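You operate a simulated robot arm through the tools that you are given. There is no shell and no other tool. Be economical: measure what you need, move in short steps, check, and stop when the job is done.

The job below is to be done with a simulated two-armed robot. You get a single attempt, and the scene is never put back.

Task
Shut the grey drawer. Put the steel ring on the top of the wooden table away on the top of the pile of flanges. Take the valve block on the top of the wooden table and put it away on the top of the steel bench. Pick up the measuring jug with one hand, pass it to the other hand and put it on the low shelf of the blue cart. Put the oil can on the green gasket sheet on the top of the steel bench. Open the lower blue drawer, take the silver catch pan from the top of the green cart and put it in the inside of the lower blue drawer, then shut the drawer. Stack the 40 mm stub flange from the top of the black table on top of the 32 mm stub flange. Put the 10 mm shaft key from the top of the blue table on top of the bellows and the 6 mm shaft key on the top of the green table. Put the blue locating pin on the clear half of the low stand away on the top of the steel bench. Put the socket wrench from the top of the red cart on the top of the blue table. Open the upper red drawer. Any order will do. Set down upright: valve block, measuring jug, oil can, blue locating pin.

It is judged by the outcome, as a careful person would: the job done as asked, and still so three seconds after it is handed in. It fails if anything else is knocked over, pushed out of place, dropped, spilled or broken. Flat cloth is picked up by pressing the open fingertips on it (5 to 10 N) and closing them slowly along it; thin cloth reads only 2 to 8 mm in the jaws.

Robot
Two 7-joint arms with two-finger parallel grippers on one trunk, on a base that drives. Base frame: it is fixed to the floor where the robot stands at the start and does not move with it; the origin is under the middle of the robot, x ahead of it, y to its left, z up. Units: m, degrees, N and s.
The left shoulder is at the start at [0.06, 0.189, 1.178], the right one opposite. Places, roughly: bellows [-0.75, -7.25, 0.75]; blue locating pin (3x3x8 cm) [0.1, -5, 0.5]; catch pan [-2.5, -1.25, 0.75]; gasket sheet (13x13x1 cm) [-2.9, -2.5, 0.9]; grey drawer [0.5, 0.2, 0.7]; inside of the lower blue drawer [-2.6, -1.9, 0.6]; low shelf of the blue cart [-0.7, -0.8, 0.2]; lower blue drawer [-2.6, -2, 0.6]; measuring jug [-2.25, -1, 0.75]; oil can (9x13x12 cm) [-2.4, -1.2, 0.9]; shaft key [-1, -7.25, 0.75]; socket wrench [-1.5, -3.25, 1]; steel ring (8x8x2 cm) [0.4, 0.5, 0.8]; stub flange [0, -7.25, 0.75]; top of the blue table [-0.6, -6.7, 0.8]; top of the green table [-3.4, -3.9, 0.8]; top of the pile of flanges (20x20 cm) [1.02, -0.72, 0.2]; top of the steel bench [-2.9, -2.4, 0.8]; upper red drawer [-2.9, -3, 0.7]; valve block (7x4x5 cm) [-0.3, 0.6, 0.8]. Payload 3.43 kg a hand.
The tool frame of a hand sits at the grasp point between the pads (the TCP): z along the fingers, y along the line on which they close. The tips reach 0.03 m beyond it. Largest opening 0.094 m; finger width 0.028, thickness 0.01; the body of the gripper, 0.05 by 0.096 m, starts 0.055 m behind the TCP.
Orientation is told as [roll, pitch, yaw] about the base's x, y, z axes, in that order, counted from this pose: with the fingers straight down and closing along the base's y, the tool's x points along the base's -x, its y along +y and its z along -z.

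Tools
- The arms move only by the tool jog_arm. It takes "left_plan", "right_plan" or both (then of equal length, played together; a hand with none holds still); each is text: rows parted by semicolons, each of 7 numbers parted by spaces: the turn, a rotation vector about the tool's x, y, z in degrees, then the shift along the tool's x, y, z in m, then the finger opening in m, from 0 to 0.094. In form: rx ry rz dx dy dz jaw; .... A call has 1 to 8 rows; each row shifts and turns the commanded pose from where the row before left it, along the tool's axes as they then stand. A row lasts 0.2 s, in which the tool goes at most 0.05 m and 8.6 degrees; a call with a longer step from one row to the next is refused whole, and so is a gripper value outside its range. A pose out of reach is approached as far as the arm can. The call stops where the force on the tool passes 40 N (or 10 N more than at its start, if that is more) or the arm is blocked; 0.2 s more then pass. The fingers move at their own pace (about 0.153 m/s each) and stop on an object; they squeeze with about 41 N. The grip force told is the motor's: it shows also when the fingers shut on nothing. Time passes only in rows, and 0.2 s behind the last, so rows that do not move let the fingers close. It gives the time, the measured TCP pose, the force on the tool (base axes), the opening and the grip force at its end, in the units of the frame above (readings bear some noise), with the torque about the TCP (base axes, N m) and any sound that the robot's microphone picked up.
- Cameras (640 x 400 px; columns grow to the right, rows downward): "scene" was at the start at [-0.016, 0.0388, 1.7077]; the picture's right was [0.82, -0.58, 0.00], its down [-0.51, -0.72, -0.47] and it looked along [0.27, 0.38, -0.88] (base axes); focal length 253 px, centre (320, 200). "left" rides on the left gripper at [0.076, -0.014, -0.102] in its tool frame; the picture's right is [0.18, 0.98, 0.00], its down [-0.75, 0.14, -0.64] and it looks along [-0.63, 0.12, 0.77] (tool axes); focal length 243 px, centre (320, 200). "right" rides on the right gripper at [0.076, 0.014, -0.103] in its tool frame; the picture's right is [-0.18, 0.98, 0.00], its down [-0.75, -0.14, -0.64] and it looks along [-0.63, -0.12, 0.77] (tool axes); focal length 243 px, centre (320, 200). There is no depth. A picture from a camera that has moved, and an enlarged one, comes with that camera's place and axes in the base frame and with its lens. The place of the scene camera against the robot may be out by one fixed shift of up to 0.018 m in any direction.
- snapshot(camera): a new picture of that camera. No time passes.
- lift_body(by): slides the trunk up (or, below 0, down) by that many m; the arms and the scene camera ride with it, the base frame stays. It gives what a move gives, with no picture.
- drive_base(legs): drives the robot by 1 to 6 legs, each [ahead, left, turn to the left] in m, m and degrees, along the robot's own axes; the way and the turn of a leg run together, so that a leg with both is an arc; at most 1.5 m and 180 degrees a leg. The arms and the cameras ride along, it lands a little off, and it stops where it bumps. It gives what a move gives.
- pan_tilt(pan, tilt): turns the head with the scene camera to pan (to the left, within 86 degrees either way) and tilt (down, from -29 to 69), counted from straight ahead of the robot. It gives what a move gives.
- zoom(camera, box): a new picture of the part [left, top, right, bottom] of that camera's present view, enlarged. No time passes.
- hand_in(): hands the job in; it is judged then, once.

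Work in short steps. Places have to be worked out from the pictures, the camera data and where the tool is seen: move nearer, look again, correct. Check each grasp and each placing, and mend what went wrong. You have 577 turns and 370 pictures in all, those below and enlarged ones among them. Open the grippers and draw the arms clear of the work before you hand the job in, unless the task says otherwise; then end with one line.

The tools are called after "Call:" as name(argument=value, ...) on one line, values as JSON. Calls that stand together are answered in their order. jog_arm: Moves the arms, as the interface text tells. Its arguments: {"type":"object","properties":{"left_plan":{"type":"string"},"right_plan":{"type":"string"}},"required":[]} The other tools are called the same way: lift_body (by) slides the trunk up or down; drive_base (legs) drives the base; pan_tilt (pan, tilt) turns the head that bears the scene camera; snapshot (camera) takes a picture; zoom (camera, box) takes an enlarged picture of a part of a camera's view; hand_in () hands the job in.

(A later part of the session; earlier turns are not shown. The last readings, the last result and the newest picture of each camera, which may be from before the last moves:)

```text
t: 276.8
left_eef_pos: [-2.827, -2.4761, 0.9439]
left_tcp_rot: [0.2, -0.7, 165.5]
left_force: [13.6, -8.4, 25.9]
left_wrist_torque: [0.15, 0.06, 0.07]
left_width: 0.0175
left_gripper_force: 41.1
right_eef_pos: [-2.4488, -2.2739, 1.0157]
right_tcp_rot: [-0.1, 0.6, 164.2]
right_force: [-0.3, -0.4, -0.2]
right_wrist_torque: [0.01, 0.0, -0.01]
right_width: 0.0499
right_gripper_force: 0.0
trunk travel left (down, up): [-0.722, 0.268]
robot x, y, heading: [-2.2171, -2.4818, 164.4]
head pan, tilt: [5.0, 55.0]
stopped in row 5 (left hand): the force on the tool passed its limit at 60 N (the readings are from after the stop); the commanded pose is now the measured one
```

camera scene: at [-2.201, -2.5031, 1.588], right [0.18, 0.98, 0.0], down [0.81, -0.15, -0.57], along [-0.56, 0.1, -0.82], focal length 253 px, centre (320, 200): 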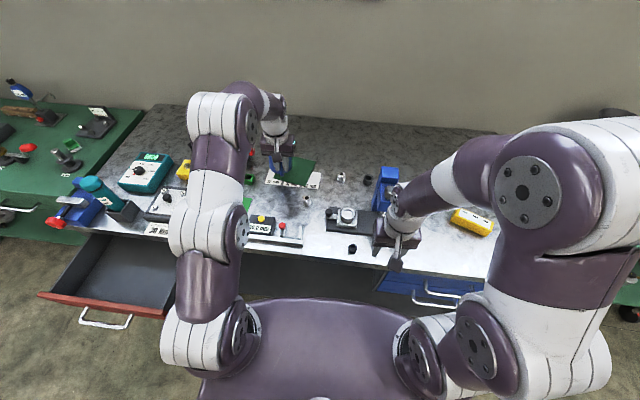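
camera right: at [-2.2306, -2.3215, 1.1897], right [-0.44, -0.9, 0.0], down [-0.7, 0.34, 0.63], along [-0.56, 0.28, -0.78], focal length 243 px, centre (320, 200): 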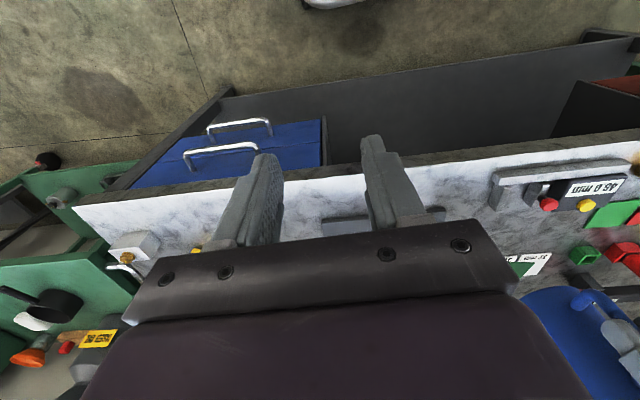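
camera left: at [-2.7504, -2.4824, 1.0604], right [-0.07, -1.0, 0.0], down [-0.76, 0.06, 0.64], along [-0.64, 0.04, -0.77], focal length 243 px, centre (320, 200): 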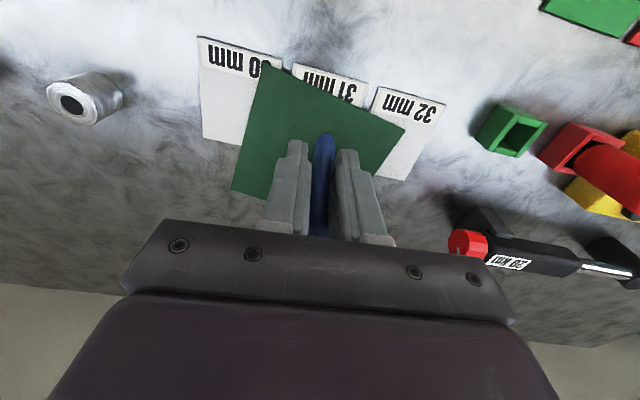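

Contact at TCP 0.944. Release and lift straight up.

Call:
jog_arm(left_plan="0 0 0 0 0 -0.001 0.02; 0 0 0 0 0 0 0.035; 0 0 0 0 0 0 0.045; 0 0 0 0 0 -0.03 0.045; 0 0 0 0.01 0 -0.04 0.045; 0 0 0 0.01 0 -0.04 0.045")

Call:
zoom(camera="scene", box=[240, 130, 360, 210])

Call:
snapshot(camera="left")

```text
t: 278.2
left_eef_pos: [-2.7832, -2.4894, 1.0322]
left_tcp_rot: [0.2, -0.4, 165.5]
left_force: [0.7, -0.2, 0.1]
left_wrist_torque: [0.0, 0.01, 0.02]
left_width: 0.0451
left_gripper_force: 0.1
left hand out of reach, approached as far as the arm can: row 4, 5, 6
right_eef_pos: [-2.4515, -2.2717, 1.0155]
right_tcp_rot: [-0.1, 0.8, 164.1]
right_force: [-0.4, -0.2, 0.0]
right_wrist_torque: [0.0, 0.0, -0.01]
right_width: 0.05
right_gripper_force: 0.1
trunk travel left (down, up): [-0.722, 0.268]
robot x, y, heading: [-2.2157, -2.4815, 164.4]
head pan, tilt: [5.0, 55.0]
```

```text
5.00 times, centred on (300, 170) of scene
camera zoom: at [-2.2221, -2.4969, 1.588], right [0.18, 0.98, 0.0], down [0.8, -0.15, -0.57], along [-0.56, 0.11, -0.82], focal length 1266 px, centre (420, 350)
```

zoom: 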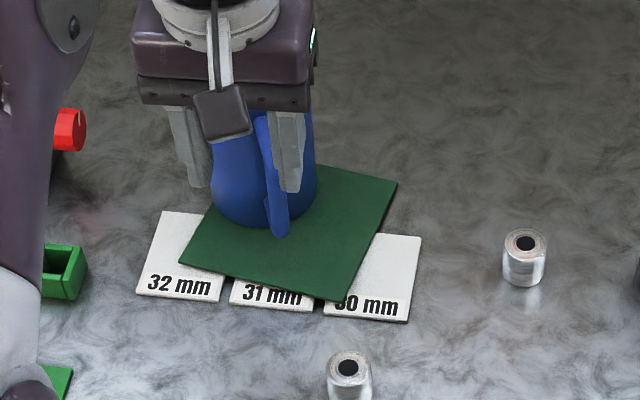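

```text
238 pictures are left
camera left: at [-2.7062, -2.4958, 1.1329], right [-0.07, -1.0, 0.0], down [-0.76, 0.06, 0.65], along [-0.65, 0.04, -0.76], focal length 243 px, centre (320, 200)
```

left: 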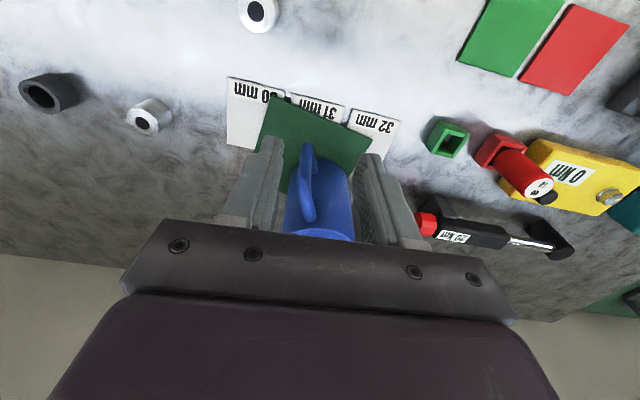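

The can appears upright on the sheet. I withdraw the hand and inspect.

Call:
lift_body(by=0.1)

Call:
drive_base(legs=[[-0.2, 0, 0]])

Call:
snapshot(camera="left")

Call:
zoom(camera="scene", box=[240, 90, 360, 170])

```text
t: 279.5
left_eef_pos: [-2.7856, -2.4896, 1.1317]
left_tcp_rot: [0.3, -0.3, 165.4]
left_force: [0.3, 0.5, 0.7]
left_wrist_torque: [0.03, 0.02, -0.02]
left_width: 0.0448
left_gripper_force: 0.1
right_eef_pos: [-2.4531, -2.2718, 1.115]
right_tcp_rot: [-0.2, 0.8, 164.2]
right_force: [-0.3, 0.6, 1.0]
right_wrist_torque: [-0.02, -0.02, 0.0]
right_width: 0.0502
right_gripper_force: 0.1
trunk travel left (down, up): [-0.822, 0.168]
robot x, y, heading: [-2.2186, -2.4807, 164.4]
head pan, tilt: [5.0, 55.0]
```

```text
t: 281.1
left_eef_pos: [-2.5916, -2.5444, 1.1302]
left_tcp_rot: [0.2, -0.3, 165.5]
left_force: [-0.5, -0.4, 0.8]
left_wrist_torque: [-0.04, 0.05, 0.02]
left_width: 0.045
left_gripper_force: 0.0
right_eef_pos: [-2.2613, -2.3255, 1.1148]
right_tcp_rot: [-0.1, 1.0, 164.3]
right_force: [-0.7, -0.1, -0.2]
right_wrist_torque: [0.03, 0.01, 0.01]
right_width: 0.0502
right_gripper_force: 0.1
trunk travel left (down, up): [-0.822, 0.168]
robot x, y, heading: [-2.023, -2.5348, 164.6]
head pan, tilt: [5.0, 55.0]
```

```text
237 pictures are left
camera left: at [-2.5148, -2.5501, 1.2319], right [-0.07, -1.0, 0.0], down [-0.76, 0.05, 0.65], along [-0.64, 0.04, -0.76], focal length 243 px, centre (320, 200)
```

left: 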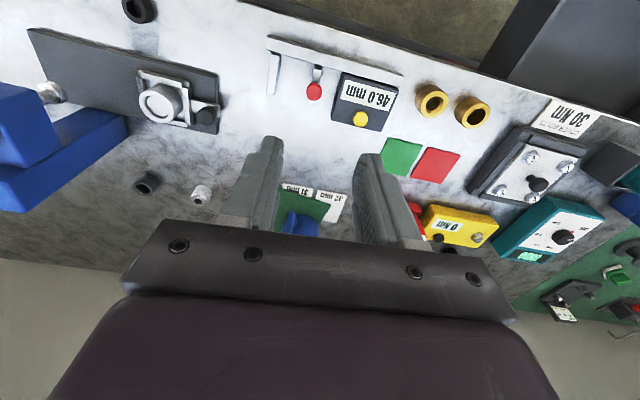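

```text
5.00 times, centred on (300, 130) of scene
camera zoom: at [-2.0313, -2.55, 1.688], right [0.18, 0.98, 0.0], down [0.81, -0.15, -0.57], along [-0.56, 0.1, -0.82], focal length 1266 px, centre (420, 550)
```

zoom: 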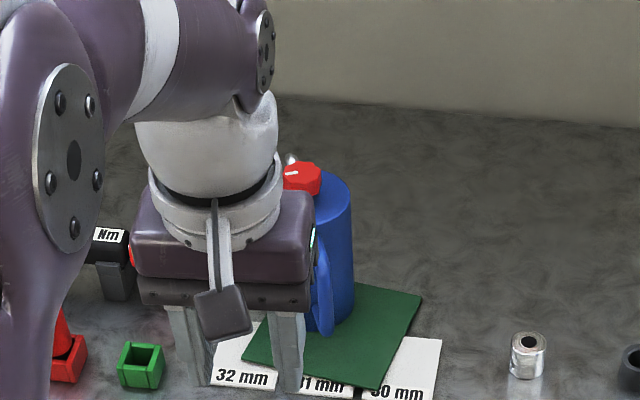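

Call:
drive_base(legs=[[-0.05, -0.5, 0]])

Call:
pan_tilt(pan=42, tilt=40)

Call:
snapshot(camera="scene")

```text
t: 284.1
left_eef_pos: [-2.4103, -2.0747, 1.1304]
left_tcp_rot: [0.2, -0.3, 165.5]
left_force: [0.3, 0.3, -0.4]
left_wrist_torque: [-0.01, 0.03, -0.01]
left_width: 0.045
left_gripper_force: 0.0
right_eef_pos: [-2.0782, -1.8564, 1.1151]
right_tcp_rot: [-0.1, 1.0, 164.3]
right_force: [0.6, 0.0, -0.1]
right_wrist_torque: [-0.01, 0.0, -0.02]
right_width: 0.0501
right_gripper_force: 0.0
trunk travel left (down, up): [-0.822, 0.168]
robot x, y, heading: [-1.8438, -2.0614, 164.6]
head pan, tilt: [5.0, 55.0]
```

```text
t: 285.1
left_eef_pos: [-2.4102, -2.074, 1.1302]
left_tcp_rot: [0.1, -0.3, 165.5]
left_force: [0.3, -0.5, -0.1]
left_wrist_torque: [-0.01, 0.0, 0.0]
left_width: 0.0454
left_gripper_force: 0.0
right_eef_pos: [-2.0782, -1.8552, 1.1157]
right_tcp_rot: [-0.1, 0.9, 164.3]
right_force: [-0.4, -0.2, 0.0]
right_wrist_torque: [-0.03, 0.04, 0.0]
right_width: 0.05
right_gripper_force: 0.0
trunk travel left (down, up): [-0.822, 0.168]
robot x, y, heading: [-1.8427, -2.0635, 164.4]
head pan, tilt: [42.0, 40.0]
```

```text
235 pictures are left
camera scene: at [-1.8541, -2.1309, 1.7087], right [-0.45, 0.89, 0.0], down [0.58, 0.29, -0.77], along [-0.69, -0.34, -0.64], focal length 253 px, centre (320, 200)
```

scene: 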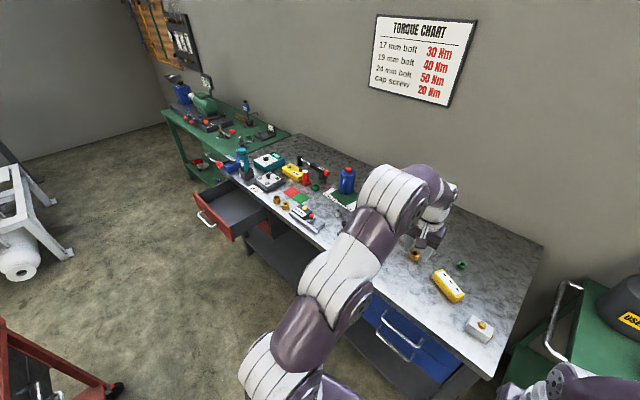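

Call:
zoom(camera="scene", box=[290, 150, 400, 225])

```text
5.33 times, centred on (345, 188) of scene
camera zoom: at [-1.8541, -2.1309, 1.7087], right [-0.45, 0.89, 0.0], down [0.58, 0.29, -0.77], along [-0.69, -0.34, -0.64], focal length 1351 px, centre (187, 267)
```

zoom: 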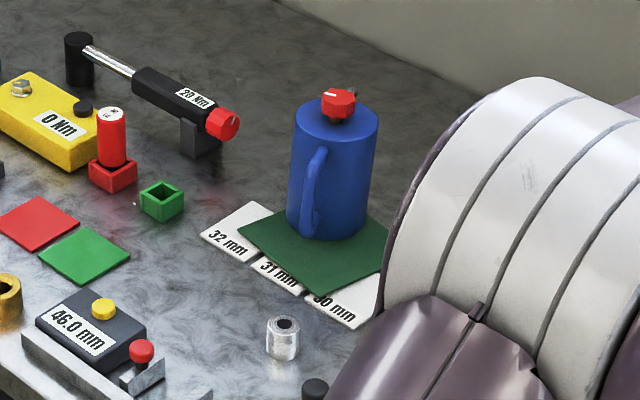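

The oil can stands upright on the gasket. Next the measuring jug: plan is to lift it by the rim with the right hand, hand it over to the left hand gripping the handle horizontally, then put it on the blue cart's low shelf. I drive to the green cart.

Call:
drive_base(legs=[[0.0, -0.72, 0], [0.2, 0, 0]])

Call:
pan_tilt(pan=-10, tilt=55)

Call:
snapshot(camera="scene")

Call:
snapshot(camera="right")

```text
t: 290.2
left_eef_pos: [-2.4044, -1.317, 1.1318]
left_tcp_rot: [0.2, -0.4, 164.9]
left_force: [0.1, 0.4, 0.1]
left_wrist_torque: [0.0, 0.0, 0.06]
left_width: 0.0451
left_gripper_force: 0.0
right_eef_pos: [-2.0716, -1.1016, 1.1152]
right_tcp_rot: [0.0, 0.8, 163.7]
right_force: [0.4, 0.3, 0.0]
right_wrist_torque: [0.0, -0.01, -0.03]
right_width: 0.0501
right_gripper_force: 0.0
trunk travel left (down, up): [-0.822, 0.168]
robot x, y, heading: [-1.8407, -1.3129, 163.8]
head pan, tilt: [42.0, 40.0]
```

```text
t: 291.4
left_eef_pos: [-2.4056, -1.3152, 1.1316]
left_tcp_rot: [0.2, -0.3, 164.8]
left_force: [0.9, 0.0, 0.1]
left_wrist_torque: [-0.02, 0.03, -0.02]
left_width: 0.0448
left_gripper_force: 0.0
right_eef_pos: [-2.0736, -1.1026, 1.1147]
right_tcp_rot: [-0.1, 1.0, 163.7]
right_force: [-1.2, 0.0, -0.7]
right_wrist_torque: [-0.01, 0.02, -0.01]
right_width: 0.0499
right_gripper_force: 0.0
trunk travel left (down, up): [-0.822, 0.168]
robot x, y, heading: [-1.8338, -1.3118, 163.9]
head pan, tilt: [-10.0, 55.0]
```

```text
233 pictures are left
camera scene: at [-1.8397, -1.3103, 1.688], right [0.44, 0.9, 0.0], down [0.74, -0.36, -0.57], along [-0.52, 0.25, -0.82], focal length 253 px, centre (320, 200)
```

scene: 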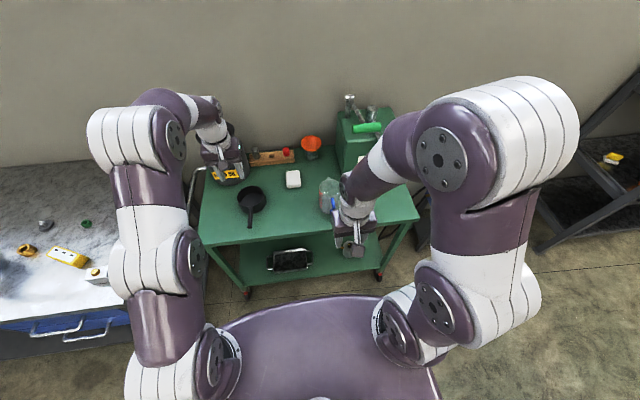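

```text
232 pictures are left
camera right: at [-2.0059, -1.1361, 1.2194], right [-0.45, -0.89, 0.0], down [-0.69, 0.35, 0.63], along [-0.56, 0.29, -0.78], focal length 243 px, centre (320, 200)
```

right: 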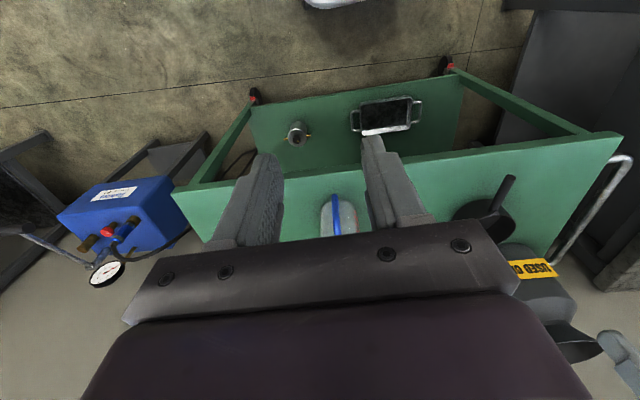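

I pull the left hand back from the used-oil can, drive 0.1 m closer, and bring the right hand over the jug.

Call:
jog_arm(left_plan="0 0 0 0.04 0 0 0.045; 0 0 0 0.04 0 0 0.045; 0 0 0 0.04 0 0 0.045; 0 0 0 0.04 0 0 0.045; 0 0 0 0.04 0 0 0.045", right_plan="0 0 0 -0.03 -0.012 0 0.05; 0 0 0 -0.03 -0.012 0 0.05; 0 0 0 -0.03 -0.012 0 0.05; 0 0 0 -0.03 -0.012 0 0.05; 0 0 0 -0.03 -0.012 0 0.05")

Call:
drive_base(legs=[[0.1, 0, 0]])

Call:
snapshot(camera="right")

Call:
zoom(camera="scene", box=[220, 70, 460, 230])

```text
t: 292.6
left_eef_pos: [-2.2131, -1.3681, 1.1308]
left_tcp_rot: [0.2, -0.4, 164.9]
left_force: [-0.3, 0.4, -0.5]
left_wrist_torque: [-0.01, 0.01, 0.02]
left_width: 0.045
left_gripper_force: 0.1
right_eef_pos: [-2.1975, -1.0015, 1.114]
right_tcp_rot: [-0.1, 0.8, 163.7]
right_force: [0.4, -0.3, -0.1]
right_wrist_torque: [-0.02, 0.03, -0.02]
right_width: 0.0499
right_gripper_force: 0.1
trunk travel left (down, up): [-0.822, 0.168]
robot x, y, heading: [-1.8401, -1.3125, 164.2]
head pan, tilt: [-10.0, 55.0]
```

```text
t: 293.8
left_eef_pos: [-2.309, -1.3404, 1.1304]
left_tcp_rot: [0.2, -0.4, 164.7]
left_force: [-0.2, 0.2, -0.5]
left_wrist_torque: [0.0, 0.03, 0.02]
left_width: 0.0451
left_gripper_force: 0.0
right_eef_pos: [-2.2928, -0.9729, 1.1139]
right_tcp_rot: [0.0, 0.7, 163.5]
right_force: [0.1, -0.6, -0.2]
right_wrist_torque: [-0.02, 0.02, 0.02]
right_width: 0.05
right_gripper_force: 0.0
trunk travel left (down, up): [-0.822, 0.168]
robot x, y, heading: [-1.9345, -1.2846, 163.7]
head pan, tilt: [-10.0, 55.0]
```

```text
231 pictures are left
camera right: at [-2.2259, -1.0078, 1.2174], right [-0.45, -0.89, 0.0], down [-0.69, 0.35, 0.63], along [-0.56, 0.29, -0.78], focal length 243 px, centre (320, 200)
```

right: 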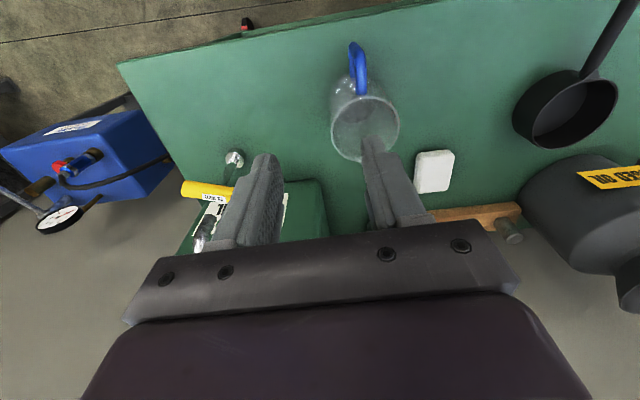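

```text
2.50 times, centred on (340, 150) of scene
camera zoom: at [-1.9344, -1.2829, 1.6881], right [0.44, 0.9, 0.0], down [0.73, -0.36, -0.57], along [-0.51, 0.25, -0.82], focal length 633 px, centre (270, 325)
```

zoom: 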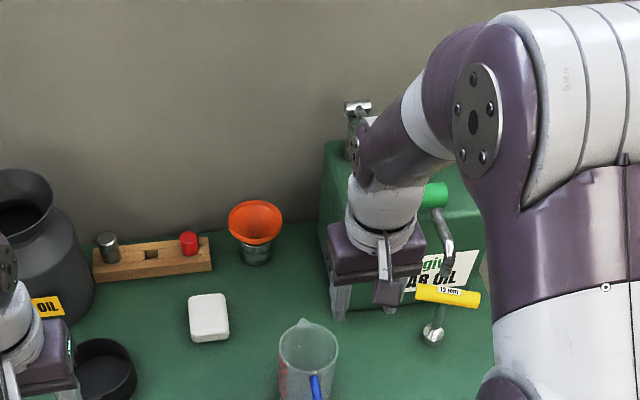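

Jug rim centre ≈(-2.372,-1.00), Ø≈0.09. I'll grip its left rim; move the right hand there, lower and check.

Call:
jog_arm(right_plan="0 0 0 -0.0226 0.0312 0 0.045; 0 0 0 -0.0226 0.0312 0 0.045; 0 0 0 -0.0226 0.0312 0 0.045; 0 0 0 0 0 0.04 0.045; 0 0 0 0 0 0.04 0.045; 0 0 0 0 0 0.03 0.045; 0 0 0 0 0 0 0.045")

Call:
snapshot(camera="right")

```text
t: 295.4
left_eef_pos: [-2.3091, -1.341, 1.1304]
left_tcp_rot: [0.2, -0.3, 164.7]
left_force: [-0.6, 0.5, 0.0]
left_wrist_torque: [0.02, -0.02, 0.01]
left_width: 0.0453
left_gripper_force: 0.1
right_eef_pos: [-2.3804, -1.0434, 1.0019]
right_tcp_rot: [-0.1, 0.8, 163.6]
right_force: [0.0, 0.1, -0.3]
right_wrist_torque: [-0.01, 0.01, 0.04]
right_width: 0.0449
right_gripper_force: 0.0
trunk travel left (down, up): [-0.822, 0.168]
robot x, y, heading: [-1.9365, -1.2869, 163.8]
head pan, tilt: [-10.0, 55.0]
```

```text
229 pictures are left
camera right: at [-2.3137, -1.0773, 1.106], right [-0.45, -0.89, 0.0], down [-0.69, 0.35, 0.63], along [-0.56, 0.29, -0.78], focal length 243 px, centre (320, 200)
```

right: 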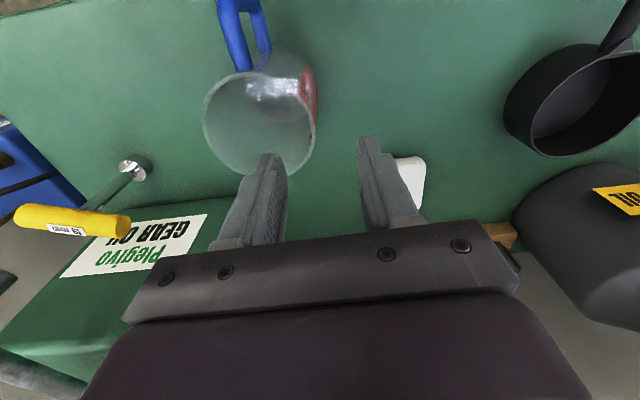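

Rim z≈0.92, centre ≈(-2.357,-1.002). I adjust by 1 cm, descend ~9.5 cm, and look before closing.

Call:
jog_arm(right_plan="0 0 0 0.0108 -0.002 0.03 0.045; 0 0 0 0 0 0.03 0.045; 0 0 0 0 0 0.03 0.045; 0 0 0 0 0 0.004 0.045")

Call:
snapshot(camera="right")

```text
t: 296.4
left_eef_pos: [-2.3089, -1.3398, 1.1316]
left_tcp_rot: [0.1, -0.3, 164.7]
left_force: [0.0, -0.4, -0.1]
left_wrist_torque: [-0.06, -0.01, -0.06]
left_width: 0.0448
left_gripper_force: 0.1
right_eef_pos: [-2.3691, -1.0459, 0.9084]
right_tcp_rot: [-0.1, 0.7, 163.7]
right_force: [0.5, -0.1, -1.0]
right_wrist_torque: [0.02, 0.04, 0.02]
right_width: 0.045
right_gripper_force: 0.0
trunk travel left (down, up): [-0.822, 0.168]
robot x, y, heading: [-1.9315, -1.2834, 164.1]
head pan, tilt: [-10.0, 55.0]
```

```text
228 pictures are left
camera right: at [-2.3025, -1.0805, 1.0125], right [-0.45, -0.89, 0.0], down [-0.69, 0.35, 0.63], along [-0.56, 0.29, -0.78], focal length 243 px, centre (320, 200)
```

right: 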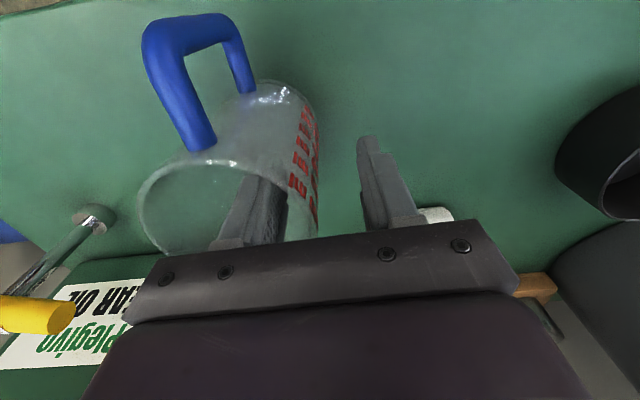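

The inner finger is inside the jug, the other outside. Close and lift.

Call:
jog_arm(right_plan="0 0 0 0 0 0 0; 0 0 0 0 0 0 0; 0 0 0 0 0 0 0; 0 0 0 0 0 -0.02 0; 0 0 0 0 0 -0.04 0; 0 0 0 0 0 -0.04 0; 0 0 0 0 0 -0.04 0; 0 0 0 0 0 0 0")

Call:
snapshot(camera="right")

Call:
snapshot(camera="scene")

```text
t: 298.2
left_eef_pos: [-2.3095, -1.3405, 1.131]
left_tcp_rot: [0.2, -0.3, 164.7]
left_force: [-0.6, 0.2, 0.7]
left_wrist_torque: [0.02, 0.01, 0.01]
left_width: 0.0452
left_gripper_force: 0.0
right_eef_pos: [-2.3723, -1.0487, 1.0476]
right_tcp_rot: [-0.1, 0.9, 163.6]
right_force: [-0.5, -0.8, -1.8]
right_wrist_torque: [0.0, 0.02, 0.01]
right_width: 0.0088
right_gripper_force: 40.8
trunk travel left (down, up): [-0.822, 0.168]
robot x, y, heading: [-1.933, -1.2842, 163.8]
head pan, tilt: [-10.0, 55.0]
```

```text
227 pictures are left
camera right: at [-2.3055, -1.0829, 1.1511], right [-0.45, -0.89, 0.0], down [-0.69, 0.35, 0.63], along [-0.56, 0.29, -0.78], focal length 243 px, centre (320, 200)
```

right: 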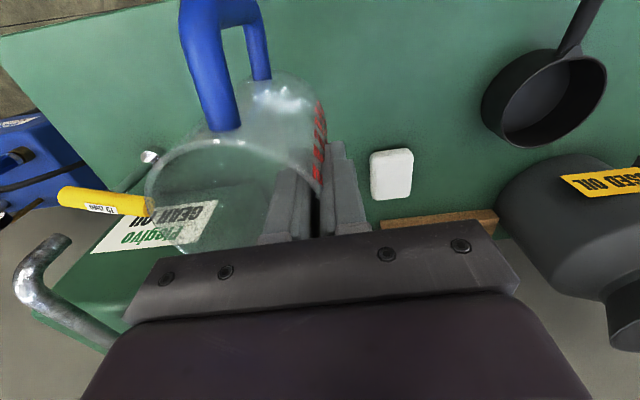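

```text
226 pictures are left
camera scene: at [-1.9358, -1.2825, 1.688], right [0.44, 0.9, 0.0], down [0.74, -0.36, -0.57], along [-0.51, 0.25, -0.82], focal length 253 px, centre (320, 200)
```

scene: 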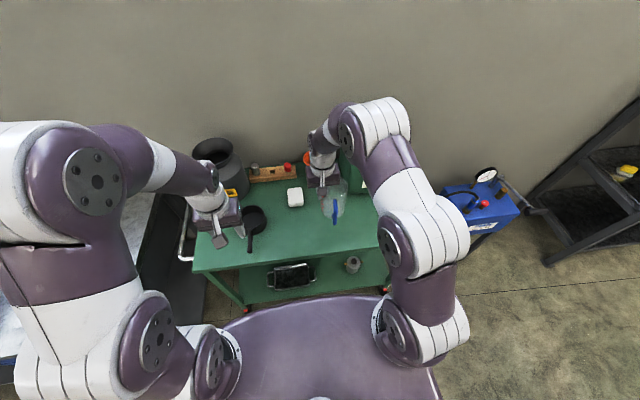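

Jug held by the rim. I back away from the cart, then rotate the jug so its handle faces the left arm, while turning the left hand to point forward-right.

Call:
drive_base(legs=[[-0.28, 0, 0]])

Call:
jog_arm(left_plan="0 0 8 0 0.01 0 0.06; 0 0 8 0 0.01 0 0.06; 0 0 8 0 0.01 0 0.06; 0 0 8 0 0.01 0 0.06; 0 0 8 0 0 0 0.06; 0 0 8 0 0 0 0.06; 0 0 7 0 0 0 0.06", right_plan="0 0 7.5 0 0.02 0 0; 0 0 7.5 0 0.02 0 0; 0 0 7.5 0 0.02 0 0; 0 0 7.5 0 0.015 0 0; 0 0 7.5 0 0.015 0 0; 0 0 7.5 0 0.01 0 0; 0 0 5 0 0 0 0")

Call:
snapshot(camera="scene")

Call:
snapshot(camera="right")

```text
t: 300.2
left_eef_pos: [-2.0403, -1.4181, 1.1314]
left_tcp_rot: [0.2, -0.3, 164.5]
left_force: [-0.5, -1.0, -0.1]
left_wrist_torque: [-0.02, 0.0, -0.01]
left_width: 0.045
left_gripper_force: 0.1
right_eef_pos: [-2.1005, -1.1267, 1.0466]
right_tcp_rot: [-0.1, 0.9, 163.4]
right_force: [0.6, 0.2, -1.5]
right_wrist_torque: [-0.03, 0.03, -0.02]
right_width: 0.0087
right_gripper_force: 40.7
trunk travel left (down, up): [-0.822, 0.168]
robot x, y, heading: [-1.6665, -1.367, 163.5]
head pan, tilt: [-10.0, 55.0]
```

```text
t: 301.8
left_eef_pos: [-2.0569, -1.4537, 1.1298]
left_tcp_rot: [0.4, 0.0, 109.5]
left_force: [-1.3, -0.2, 0.2]
left_wrist_torque: [-0.02, 0.02, 0.0]
left_width: 0.0601
left_gripper_force: 0.1
right_eef_pos: [-2.1537, -1.2087, 1.0468]
right_tcp_rot: [-0.8, 0.5, 113.2]
right_force: [-0.9, -0.2, -1.1]
right_wrist_torque: [0.0, 0.05, 0.0]
right_width: 0.0085
right_gripper_force: 41.1
trunk travel left (down, up): [-0.822, 0.168]
robot x, y, heading: [-1.6638, -1.3647, 163.7]
head pan, tilt: [-10.0, 55.0]
```

```text
225 pictures are left
camera scene: at [-1.664, -1.3621, 1.688], right [0.45, 0.9, 0.0], down [0.73, -0.36, -0.57], along [-0.51, 0.26, -0.82], focal length 253 px, centre (320, 200)
```

scene: 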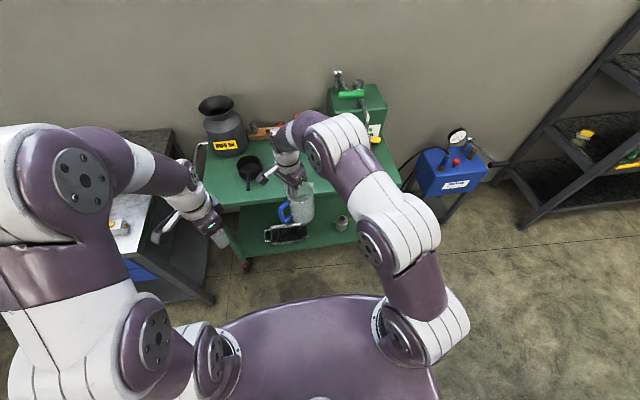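

```text
224 pictures are left
camera right: at [-2.1387, -1.2834, 1.1504], right [-0.98, -0.22, -0.01], down [-0.18, 0.75, 0.64], along [-0.13, 0.62, -0.77], focal length 243 px, centre (320, 200)
```

right: 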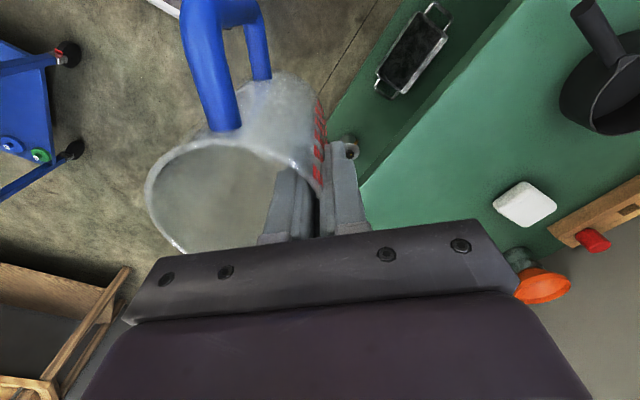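

The handle points at the left arm (world direction ≈(0.26,-0.97)); bar ≈(-2.093,-1.265,1.005). I tilt the left hand to horizontal, pointing at it.

Call:
jog_arm(left_plan="0 -8.5 0 0 0 0 0.06; 0 -8.5 0 0 0 0 0.06; 0 -8.5 0 0 0 0 0.06; 0 -8.5 0 0 0 0 0.06; 0 -8.5 0 0 0 0 0.06; 0 -8.5 0 0 0 0 0.06; 0 -8.5 0 0 0 0 0.06; 0 -8.5 0 0 0 0 0.06")

Call:
jog_arm(left_plan="0 -8.5 0 0 0 0 0.06; 0 -8.5 0 0 0 0 0.06; 0 0 0 0 0 0 0.06")

Call:
snapshot(camera="scene")

Call:
snapshot(camera="left")

```text
t: 303.6
left_eef_pos: [-2.0598, -1.4426, 1.1355]
left_tcp_rot: [0.9, -55.0, 108.9]
left_force: [1.2, 0.7, 0.4]
left_wrist_torque: [0.02, 0.0, -0.01]
left_width: 0.0599
left_gripper_force: 0.1
left hand out of reach, approached as far as the arm can: row 7, 8
right_eef_pos: [-2.153, -1.2085, 1.046]
right_tcp_rot: [-0.7, 0.5, 113.3]
right_force: [-0.4, 0.5, -0.9]
right_wrist_torque: [-0.02, 0.06, -0.02]
right_width: 0.0088
right_gripper_force: 40.5
trunk travel left (down, up): [-0.822, 0.168]
robot x, y, heading: [-1.6642, -1.3626, 163.6]
head pan, tilt: [-10.0, 55.0]
```

```text
t: 304.4
left_eef_pos: [-2.0612, -1.4417, 1.1337]
left_tcp_rot: [0.8, -54.9, 109.0]
left_force: [1.0, 0.2, 0.0]
left_wrist_torque: [0.01, 0.02, 0.02]
left_width: 0.0598
left_gripper_force: 0.0
left hand out of reach, approached as far as the arm can: row 1, 2
right_eef_pos: [-2.1528, -1.2089, 1.0472]
right_tcp_rot: [-0.6, 0.5, 113.3]
right_force: [0.5, 0.3, -1.5]
right_wrist_torque: [-0.04, 0.04, -0.01]
right_width: 0.0086
right_gripper_force: 41.0
trunk travel left (down, up): [-0.822, 0.168]
robot x, y, heading: [-1.6642, -1.3632, 163.6]
head pan, tilt: [-10.0, 55.0]
```

```text
223 pictures are left
camera scene: at [-1.6641, -1.3624, 1.688], right [0.45, 0.9, 0.0], down [0.73, -0.36, -0.57], along [-0.51, 0.26, -0.82], focal length 253 px, centre (320, 200)
```

scene: 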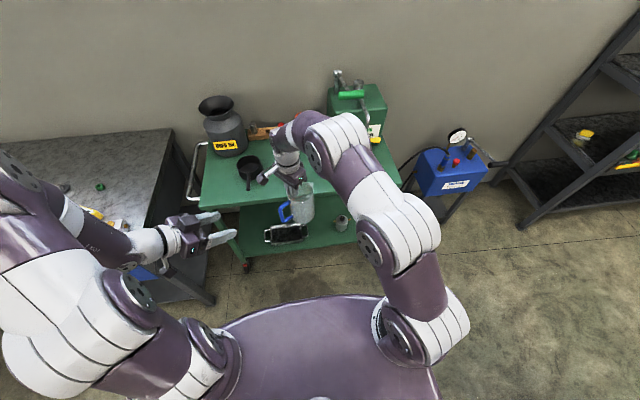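

```text
222 pictures are left
camera left: at [-2.0058, -1.558, 1.1307], right [-0.89, -0.43, -0.14], down [-0.09, -0.13, 0.99], along [-0.44, 0.89, 0.08], focal length 243 px, centre (320, 200)
```

left: 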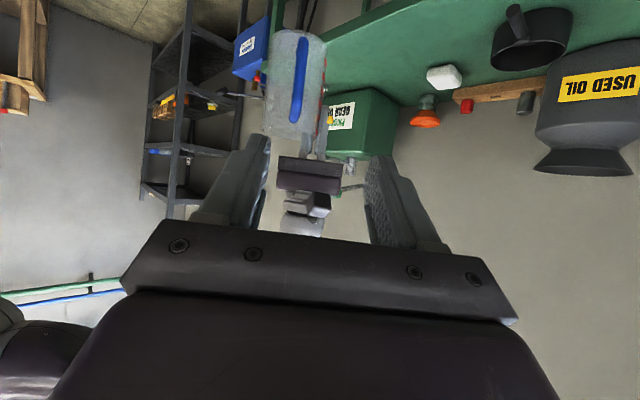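

The hand stops at 55° tilt, which is good enough; the handle is centred at ≈(-2.097,-1.265,1.01). I approach along the finger direction.

Call:
jog_arm(left_plan="0 0 0 0 -0.005 0.037 0.06; 0 0 0 0 -0.005 0.037 0.06; 0 0 0 0 -0.005 0.037 0.06; 0 0 0 0 -0.005 0.037 0.06; 0 -8 0 0 0 0 0.06; 0 -8 0 0 0 0 0.06")

Call:
snapshot(camera="left")

Call:
zoom(camera="scene", box=[160, 110, 360, 270])

```text
t: 305.8
left_eef_pos: [-2.0949, -1.2964, 1.0664]
left_tcp_rot: [1.8, -65.1, 108.5]
left_force: [-0.8, -0.1, -0.2]
left_wrist_torque: [-0.04, -0.01, -0.01]
left_width: 0.0602
left_gripper_force: 0.0
left hand out of reach, approached as far as the arm can: row 6
right_eef_pos: [-2.1529, -1.2085, 1.0469]
right_tcp_rot: [-0.6, 0.5, 113.4]
right_force: [0.8, 0.0, -1.6]
right_wrist_torque: [-0.04, 0.06, 0.02]
right_width: 0.0085
right_gripper_force: 40.6
trunk travel left (down, up): [-0.822, 0.168]
robot x, y, heading: [-1.6669, -1.3656, 163.7]
head pan, tilt: [-10.0, 55.0]
```

```text
221 pictures are left
camera left: at [-2.0387, -1.4102, 1.0393], right [-0.9, -0.41, -0.15], down [-0.03, -0.29, 0.96], along [-0.44, 0.86, 0.25], focal length 243 px, centre (320, 200)
```

left: 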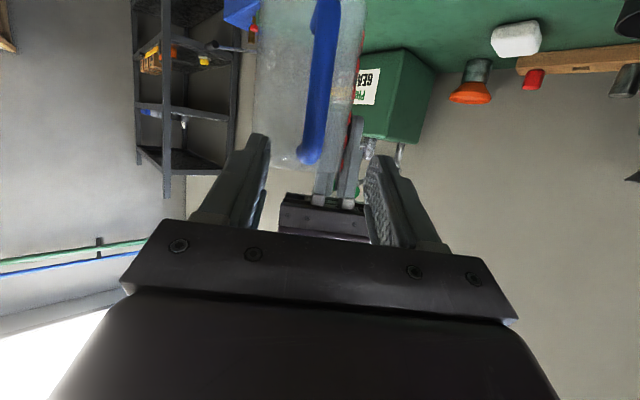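

```text
2.50 times, centred on (260, 190) of scene
camera zoom: at [-1.6625, -1.3613, 1.688], right [0.45, 0.9, 0.0], down [0.73, -0.37, -0.57], along [-0.51, 0.26, -0.82], focal length 633 px, centre (470, 225)
```

zoom: 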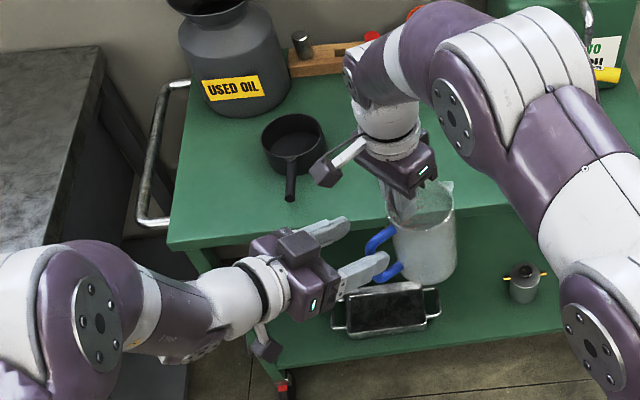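

Aligned laterally, but 5 cm too high. I lower, then go forward onto the handle.

Call:
jog_arm(left_plan="0 0 0 0.0235 -0.003 0.011 0.06; 0 0 0 0.0235 -0.003 0.011 0.06; 0 0 0 -0.006 0 0.0127 0.06; 0 0 0 -0.006 0 0.0127 0.06; 0 0 0 0 0 0 0.06")

Call:
snapshot(camera="left")

Call:
zoom(camera="scene", box=[200, 130, 340, 250])

```text
t: 307.0
left_eef_pos: [-2.1088, -1.256, 1.0226]
left_tcp_rot: [1.4, -65.0, 108.8]
left_force: [12.1, -14.3, 0.5]
left_wrist_torque: [-0.02, 0.06, -0.76]
left_width: 0.0633
left_gripper_force: 3.1
left hand out of reach, approached as far as the arm can: row 1, 2
right_eef_pos: [-2.1545, -1.2089, 1.049]
right_tcp_rot: [-0.6, 0.4, 113.5]
right_force: [-11.6, 15.5, -2.1]
right_wrist_torque: [0.42, 0.35, 0.9]
right_width: 0.0106
right_gripper_force: 40.4
trunk travel left (down, up): [-0.822, 0.168]
robot x, y, heading: [-1.662, -1.366, 163.7]
head pan, tilt: [-10.0, 55.0]
```

```text
219 pictures are left
camera left: at [-2.0534, -1.369, 0.9965], right [-0.9, -0.41, -0.16], down [-0.03, -0.29, 0.96], along [-0.44, 0.86, 0.25], focal length 243 px, centre (320, 200)
```

left: 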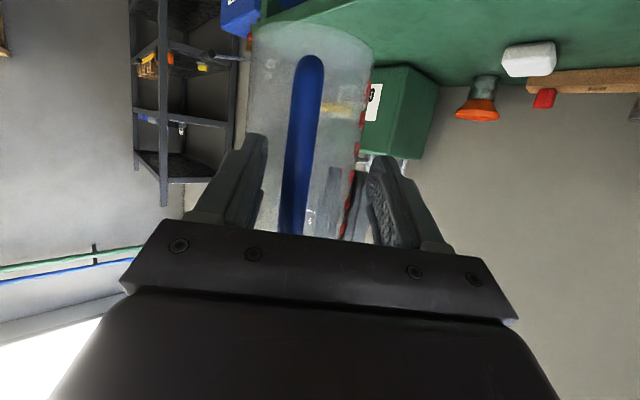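

```text
3.33 times, centred on (270, 190) of scene
camera zoom: at [-1.6643, -1.3624, 1.688], right [0.45, 0.9, 0.0], down [0.73, -0.36, -0.57], along [-0.51, 0.26, -0.82], focal length 844 px, centre (487, 233)
```

zoom: 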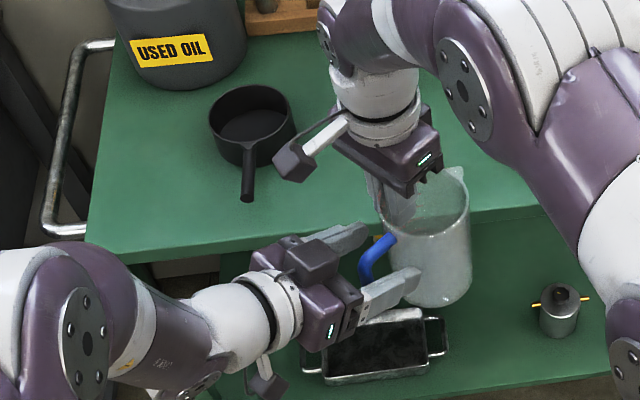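

The fingertips touched the jug body. I back off 1.5 cm, then close gently on the handle.

Call:
jog_arm(left_plan="0 0 0 0.006 -0.004 -0.0127 0.06; 0 0 0 0 0 0 0.06; 0 0 0 0 0 0 0.03; 0 0 0 0 0 0 0.024")

Call:
snapshot(camera="left")

```text
t: 308.0
left_eef_pos: [-2.1015, -1.2676, 1.0238]
left_tcp_rot: [1.7, -65.0, 108.6]
left_force: [0.3, 0.5, -0.2]
left_wrist_torque: [0.0, -0.05, 0.01]
left_width: 0.0239
left_gripper_force: 0.0
right_eef_pos: [-2.1531, -1.2077, 1.0475]
right_tcp_rot: [-0.6, 0.5, 113.3]
right_force: [-0.4, -0.5, -1.5]
right_wrist_torque: [-0.01, 0.05, 0.03]
right_width: 0.0088
right_gripper_force: 40.8
trunk travel left (down, up): [-0.822, 0.168]
robot x, y, heading: [-1.6617, -1.3667, 163.6]
head pan, tilt: [-10.0, 55.0]
```

```text
217 pictures are left
camera left: at [-2.0458, -1.3815, 0.9971], right [-0.9, -0.41, -0.15], down [-0.03, -0.29, 0.96], along [-0.44, 0.86, 0.25], focal length 243 px, centre (320, 200)
```

left: 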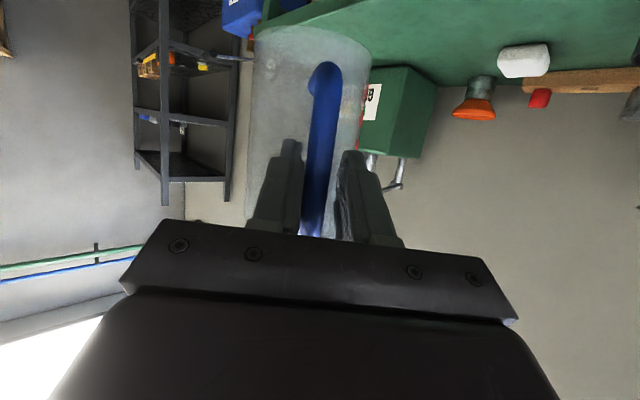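

The handle lies between the fingers. I close fully, then release the right hand and lift it clear.

Call:
jog_arm(left_plan="0 0 0 0 0 0 0; 0 0 0 0 0 0 0; 0 0 0 0 0 0 0")

Call:
jog_arm(left_plan="0 0 0 0 0 0 0; 0 0 0 0 0 0 0; 0 0 0 0 0 0 0; 0 0 0 0 0 0 0", right_plan="0 0 0 0 0 0 0.015; 0 0 0 0 0 0 0.022; 0 0 0 0 0 0 0.022; 0 0 0 0 0 -0.02 0.022")

Call:
zoom(camera="scene", box=[200, 130, 340, 250])

```text
t: 308.8
left_eef_pos: [-2.1004, -1.2685, 1.0243]
left_tcp_rot: [1.6, -65.1, 108.7]
left_force: [7.5, 0.5, 1.2]
left_wrist_torque: [0.39, -0.58, -0.06]
left_width: 0.0168
left_gripper_force: 41.0
right_eef_pos: [-2.154, -1.2081, 1.0466]
right_tcp_rot: [-0.7, 0.4, 113.3]
right_force: [-6.7, 0.6, -1.5]
right_wrist_torque: [-0.35, 0.73, -0.33]
right_width: 0.0086
right_gripper_force: 40.7
trunk travel left (down, up): [-0.822, 0.168]
robot x, y, heading: [-1.6632, -1.361, 163.5]
head pan, tilt: [-10.0, 55.0]
```

```text
t: 309.8
left_eef_pos: [-2.101, -1.2679, 1.0245]
left_tcp_rot: [1.7, -65.1, 108.6]
left_force: [-0.7, 0.2, -0.2]
left_wrist_torque: [-0.07, -0.01, 0.02]
left_width: 0.0165
left_gripper_force: 41.0
right_eef_pos: [-2.1549, -1.2091, 1.0662]
right_tcp_rot: [-0.7, 0.3, 113.2]
right_force: [-0.2, 0.6, -0.2]
right_wrist_torque: [-0.02, -0.02, -0.02]
right_width: 0.0222
right_gripper_force: 0.1
trunk travel left (down, up): [-0.822, 0.168]
robot x, y, heading: [-1.6647, -1.3627, 163.4]
head pan, tilt: [-10.0, 55.0]
```

```text
3.33 times, centred on (270, 190) of scene
camera zoom: at [-1.6633, -1.3623, 1.688], right [0.45, 0.9, 0.0], down [0.73, -0.36, -0.57], along [-0.51, 0.26, -0.82], focal length 844 px, centre (487, 233)
```

zoom: 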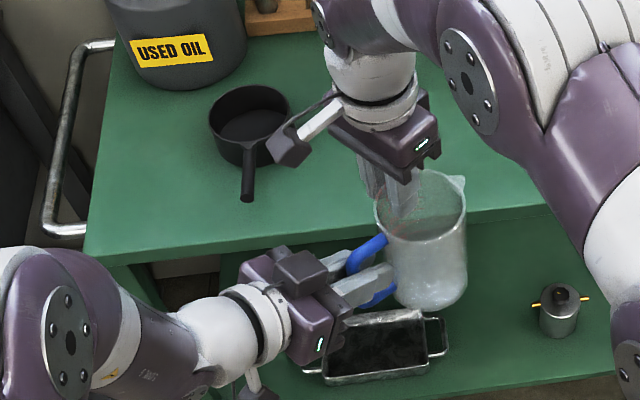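

The left hand has the jug. I lift the right hand fully out.

Call:
jog_arm(right_plan="0 0 0 0 0 -0.04 0.022; 0 0 0 0 0 -0.04 0.022; 0 0 0 0 0 -0.03 0.03; 0 0 0 0 0.03 0 0.03; 0 0 0 0 0.04 0 0.03; 0 0 0 0 0.04 0 0.03; 0 0 0 0 0 0 0.03")

Call:
zoom(camera="scene", box=[160, 90, 400, 270])

```text
t: 311.4
left_eef_pos: [-2.1013, -1.2675, 1.0232]
left_tcp_rot: [1.7, -65.1, 108.6]
left_force: [1.3, 0.1, -0.1]
left_wrist_torque: [-0.08, -0.03, -0.02]
left_width: 0.0163
left_gripper_force: 41.4
right_eef_pos: [-2.162, -1.2372, 1.1005]
right_tcp_rot: [-0.7, 0.5, 113.3]
right_force: [0.3, 0.3, 0.6]
right_wrist_torque: [-0.02, -0.01, 0.04]
right_width: 0.03
right_gripper_force: 0.0
right hand out of reach, approached as far as the arm can: row 2, 3, 4, 5, 6
trunk travel left (down, up): [-0.822, 0.168]
robot x, y, heading: [-1.667, -1.3623, 163.6]
head pan, tilt: [-10.0, 55.0]
```

```text
2.22 times, centred on (280, 180) of scene
camera zoom: at [-1.6645, -1.3621, 1.688], right [0.45, 0.9, 0.0], down [0.73, -0.36, -0.57], along [-0.51, 0.26, -0.82], focal length 563 px, centre (409, 244)
```

zoom: 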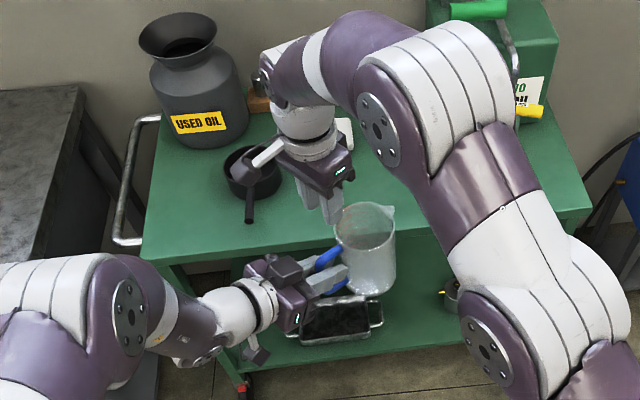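

I lower the left hand with the jug a little, then move the right hand off to its side and turn it back.

Call:
jog_arm(left_plan="0 0 0 0.027 0 0.0127 0; 0 0 0 0.027 0 0.0127 0; 0 0 0 0.027 0 0.0127 0; 0 0 0 0 0 0 0; 0 0 0 0 0 0 0; 0 0 0 0 0 0 0; 0 0 0 0 0 0 0; 0 0 0 0 0 0 0", right_plan="0 0 0 0 0 0 0.03; 0 0 0 0 0 0 0.03; 0 0 0 -0.018 -0.04 0 0.03; 0 0 0 -0.018 -0.04 0 0.03; 0 0 0 -0.018 -0.04 0 0.03; 0 0 0 -0.018 -0.04 0 0.03; 0 0 0 -0.018 -0.04 0 0.03; 0 0 0 0 0 0 0.03")

Call:
jog_arm(right_plan="0 0 -8 0 0 0 0.03; 0 0 -8 0 0 0 0.03; 0 0 -8 0 0 0 0.03; 0 0 -8 0 0 0 0.03; 0 0 -8 0 0 0 0.03; 0 0 -8 0 0 0 0.03; 0 0 -2 0 0 0 0.03")

Call:
snapshot(camera="scene")

```text
t: 313.2
left_eef_pos: [-2.1204, -1.2554, 0.9403]
left_tcp_rot: [1.5, -64.7, 108.7]
left_force: [0.2, 0.1, -0.6]
left_wrist_torque: [-0.05, 0.0, 0.02]
left_width: 0.0167
left_gripper_force: 40.4
left hand out of reach, approached as far as the arm can: row 1, 2, 3
right_eef_pos: [-2.0136, -1.0763, 1.1018]
right_tcp_rot: [-0.8, 0.6, 113.3]
right_force: [-0.4, -0.1, 0.7]
right_wrist_torque: [0.02, -0.03, 0.01]
right_width: 0.0301
right_gripper_force: 0.0
trunk travel left (down, up): [-0.822, 0.168]
robot x, y, heading: [-1.6639, -1.3631, 163.5]
head pan, tilt: [-10.0, 55.0]
```

```text
t: 314.8
left_eef_pos: [-2.1194, -1.2545, 0.9397]
left_tcp_rot: [1.7, -64.7, 108.6]
left_force: [0.3, -0.2, -0.4]
left_wrist_torque: [-0.07, -0.02, -0.01]
left_width: 0.0163
left_gripper_force: 40.7
right_eef_pos: [-2.0134, -1.0772, 1.1028]
right_tcp_rot: [-0.1, 0.9, 163.4]
right_force: [0.2, 0.1, 0.0]
right_wrist_torque: [0.0, 0.01, 0.03]
right_width: 0.0299
right_gripper_force: 0.0
trunk travel left (down, up): [-0.822, 0.168]
robot x, y, heading: [-1.6613, -1.363, 163.4]
head pan, tilt: [-10.0, 55.0]
```

```text
214 pictures are left
camera scene: at [-1.664, -1.3622, 1.688], right [0.45, 0.9, 0.0], down [0.73, -0.36, -0.57], along [-0.51, 0.26, -0.82], focal length 253 px, centre (320, 200)
```

scene: 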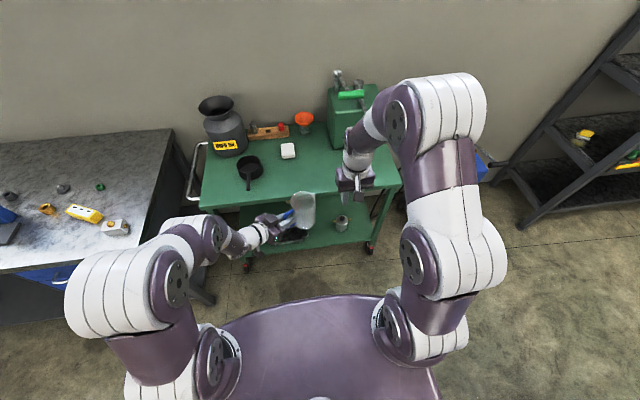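

Handover done; the left hand holds the jug by its handle. I drive to the free area north-west of the blue cart and turn around to look at its low shelf.

Call:
drive_base(legs=[[0, -0.9, 0], [0.2, -0.4, 0], [0, 0, 90]])

Call:
pan_tilt(pan=60, tilt=30)

Call:
snapshot(camera="scene")

```text
t: 325.6
left_eef_pos: [-1.6144, -0.5068, 0.9402]
left_tcp_rot: [1.8, -64.7, -163.7]
left_force: [0.5, 0.4, 0.5]
left_wrist_torque: [0.03, -0.11, 0.02]
left_width: 0.0164
left_gripper_force: 40.6
right_eef_pos: [-1.7872, -0.393, 1.1018]
right_tcp_rot: [-0.2, 1.0, -109.1]
right_force: [0.0, -0.4, -1.0]
right_wrist_torque: [0.01, -0.01, 0.01]
right_width: 0.03
right_gripper_force: 0.0
trunk travel left (down, up): [-0.822, 0.168]
robot x, y, heading: [-1.4848, -0.0566, -108.6]
head pan, tilt: [-10.0, 55.0]
```

```text
t: 327.0
left_eef_pos: [-1.6147, -0.5061, 0.939]
left_tcp_rot: [1.7, -64.6, -163.7]
left_force: [0.8, -0.5, -0.5]
left_wrist_torque: [0.01, -0.06, 0.0]
left_width: 0.0164
left_gripper_force: 40.8
right_eef_pos: [-1.788, -0.3933, 1.1008]
right_tcp_rot: [0.0, 0.9, -109.2]
right_force: [0.2, -0.2, -0.4]
right_wrist_torque: [0.01, 0.0, -0.01]
right_width: 0.0302
right_gripper_force: 0.0
trunk travel left (down, up): [-0.822, 0.168]
robot x, y, heading: [-1.4842, -0.0571, -108.8]
head pan, tilt: [60.0, 30.0]
```

```text
213 pictures are left
camera scene: at [-1.4011, -0.0809, 1.724], right [-0.75, -0.66, 0.0], down [-0.33, 0.38, -0.87], along [0.57, -0.65, -0.5], focal length 253 px, centre (320, 200)
```

scene: 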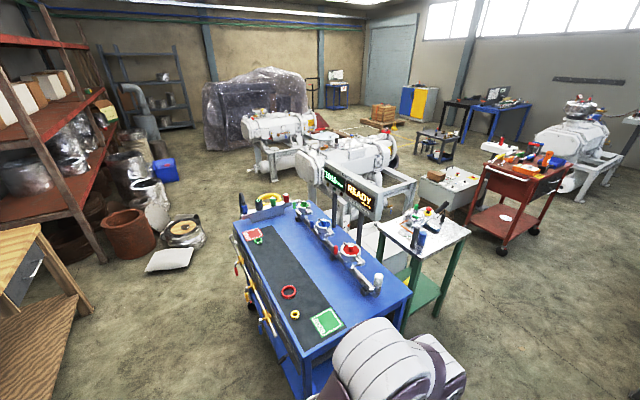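

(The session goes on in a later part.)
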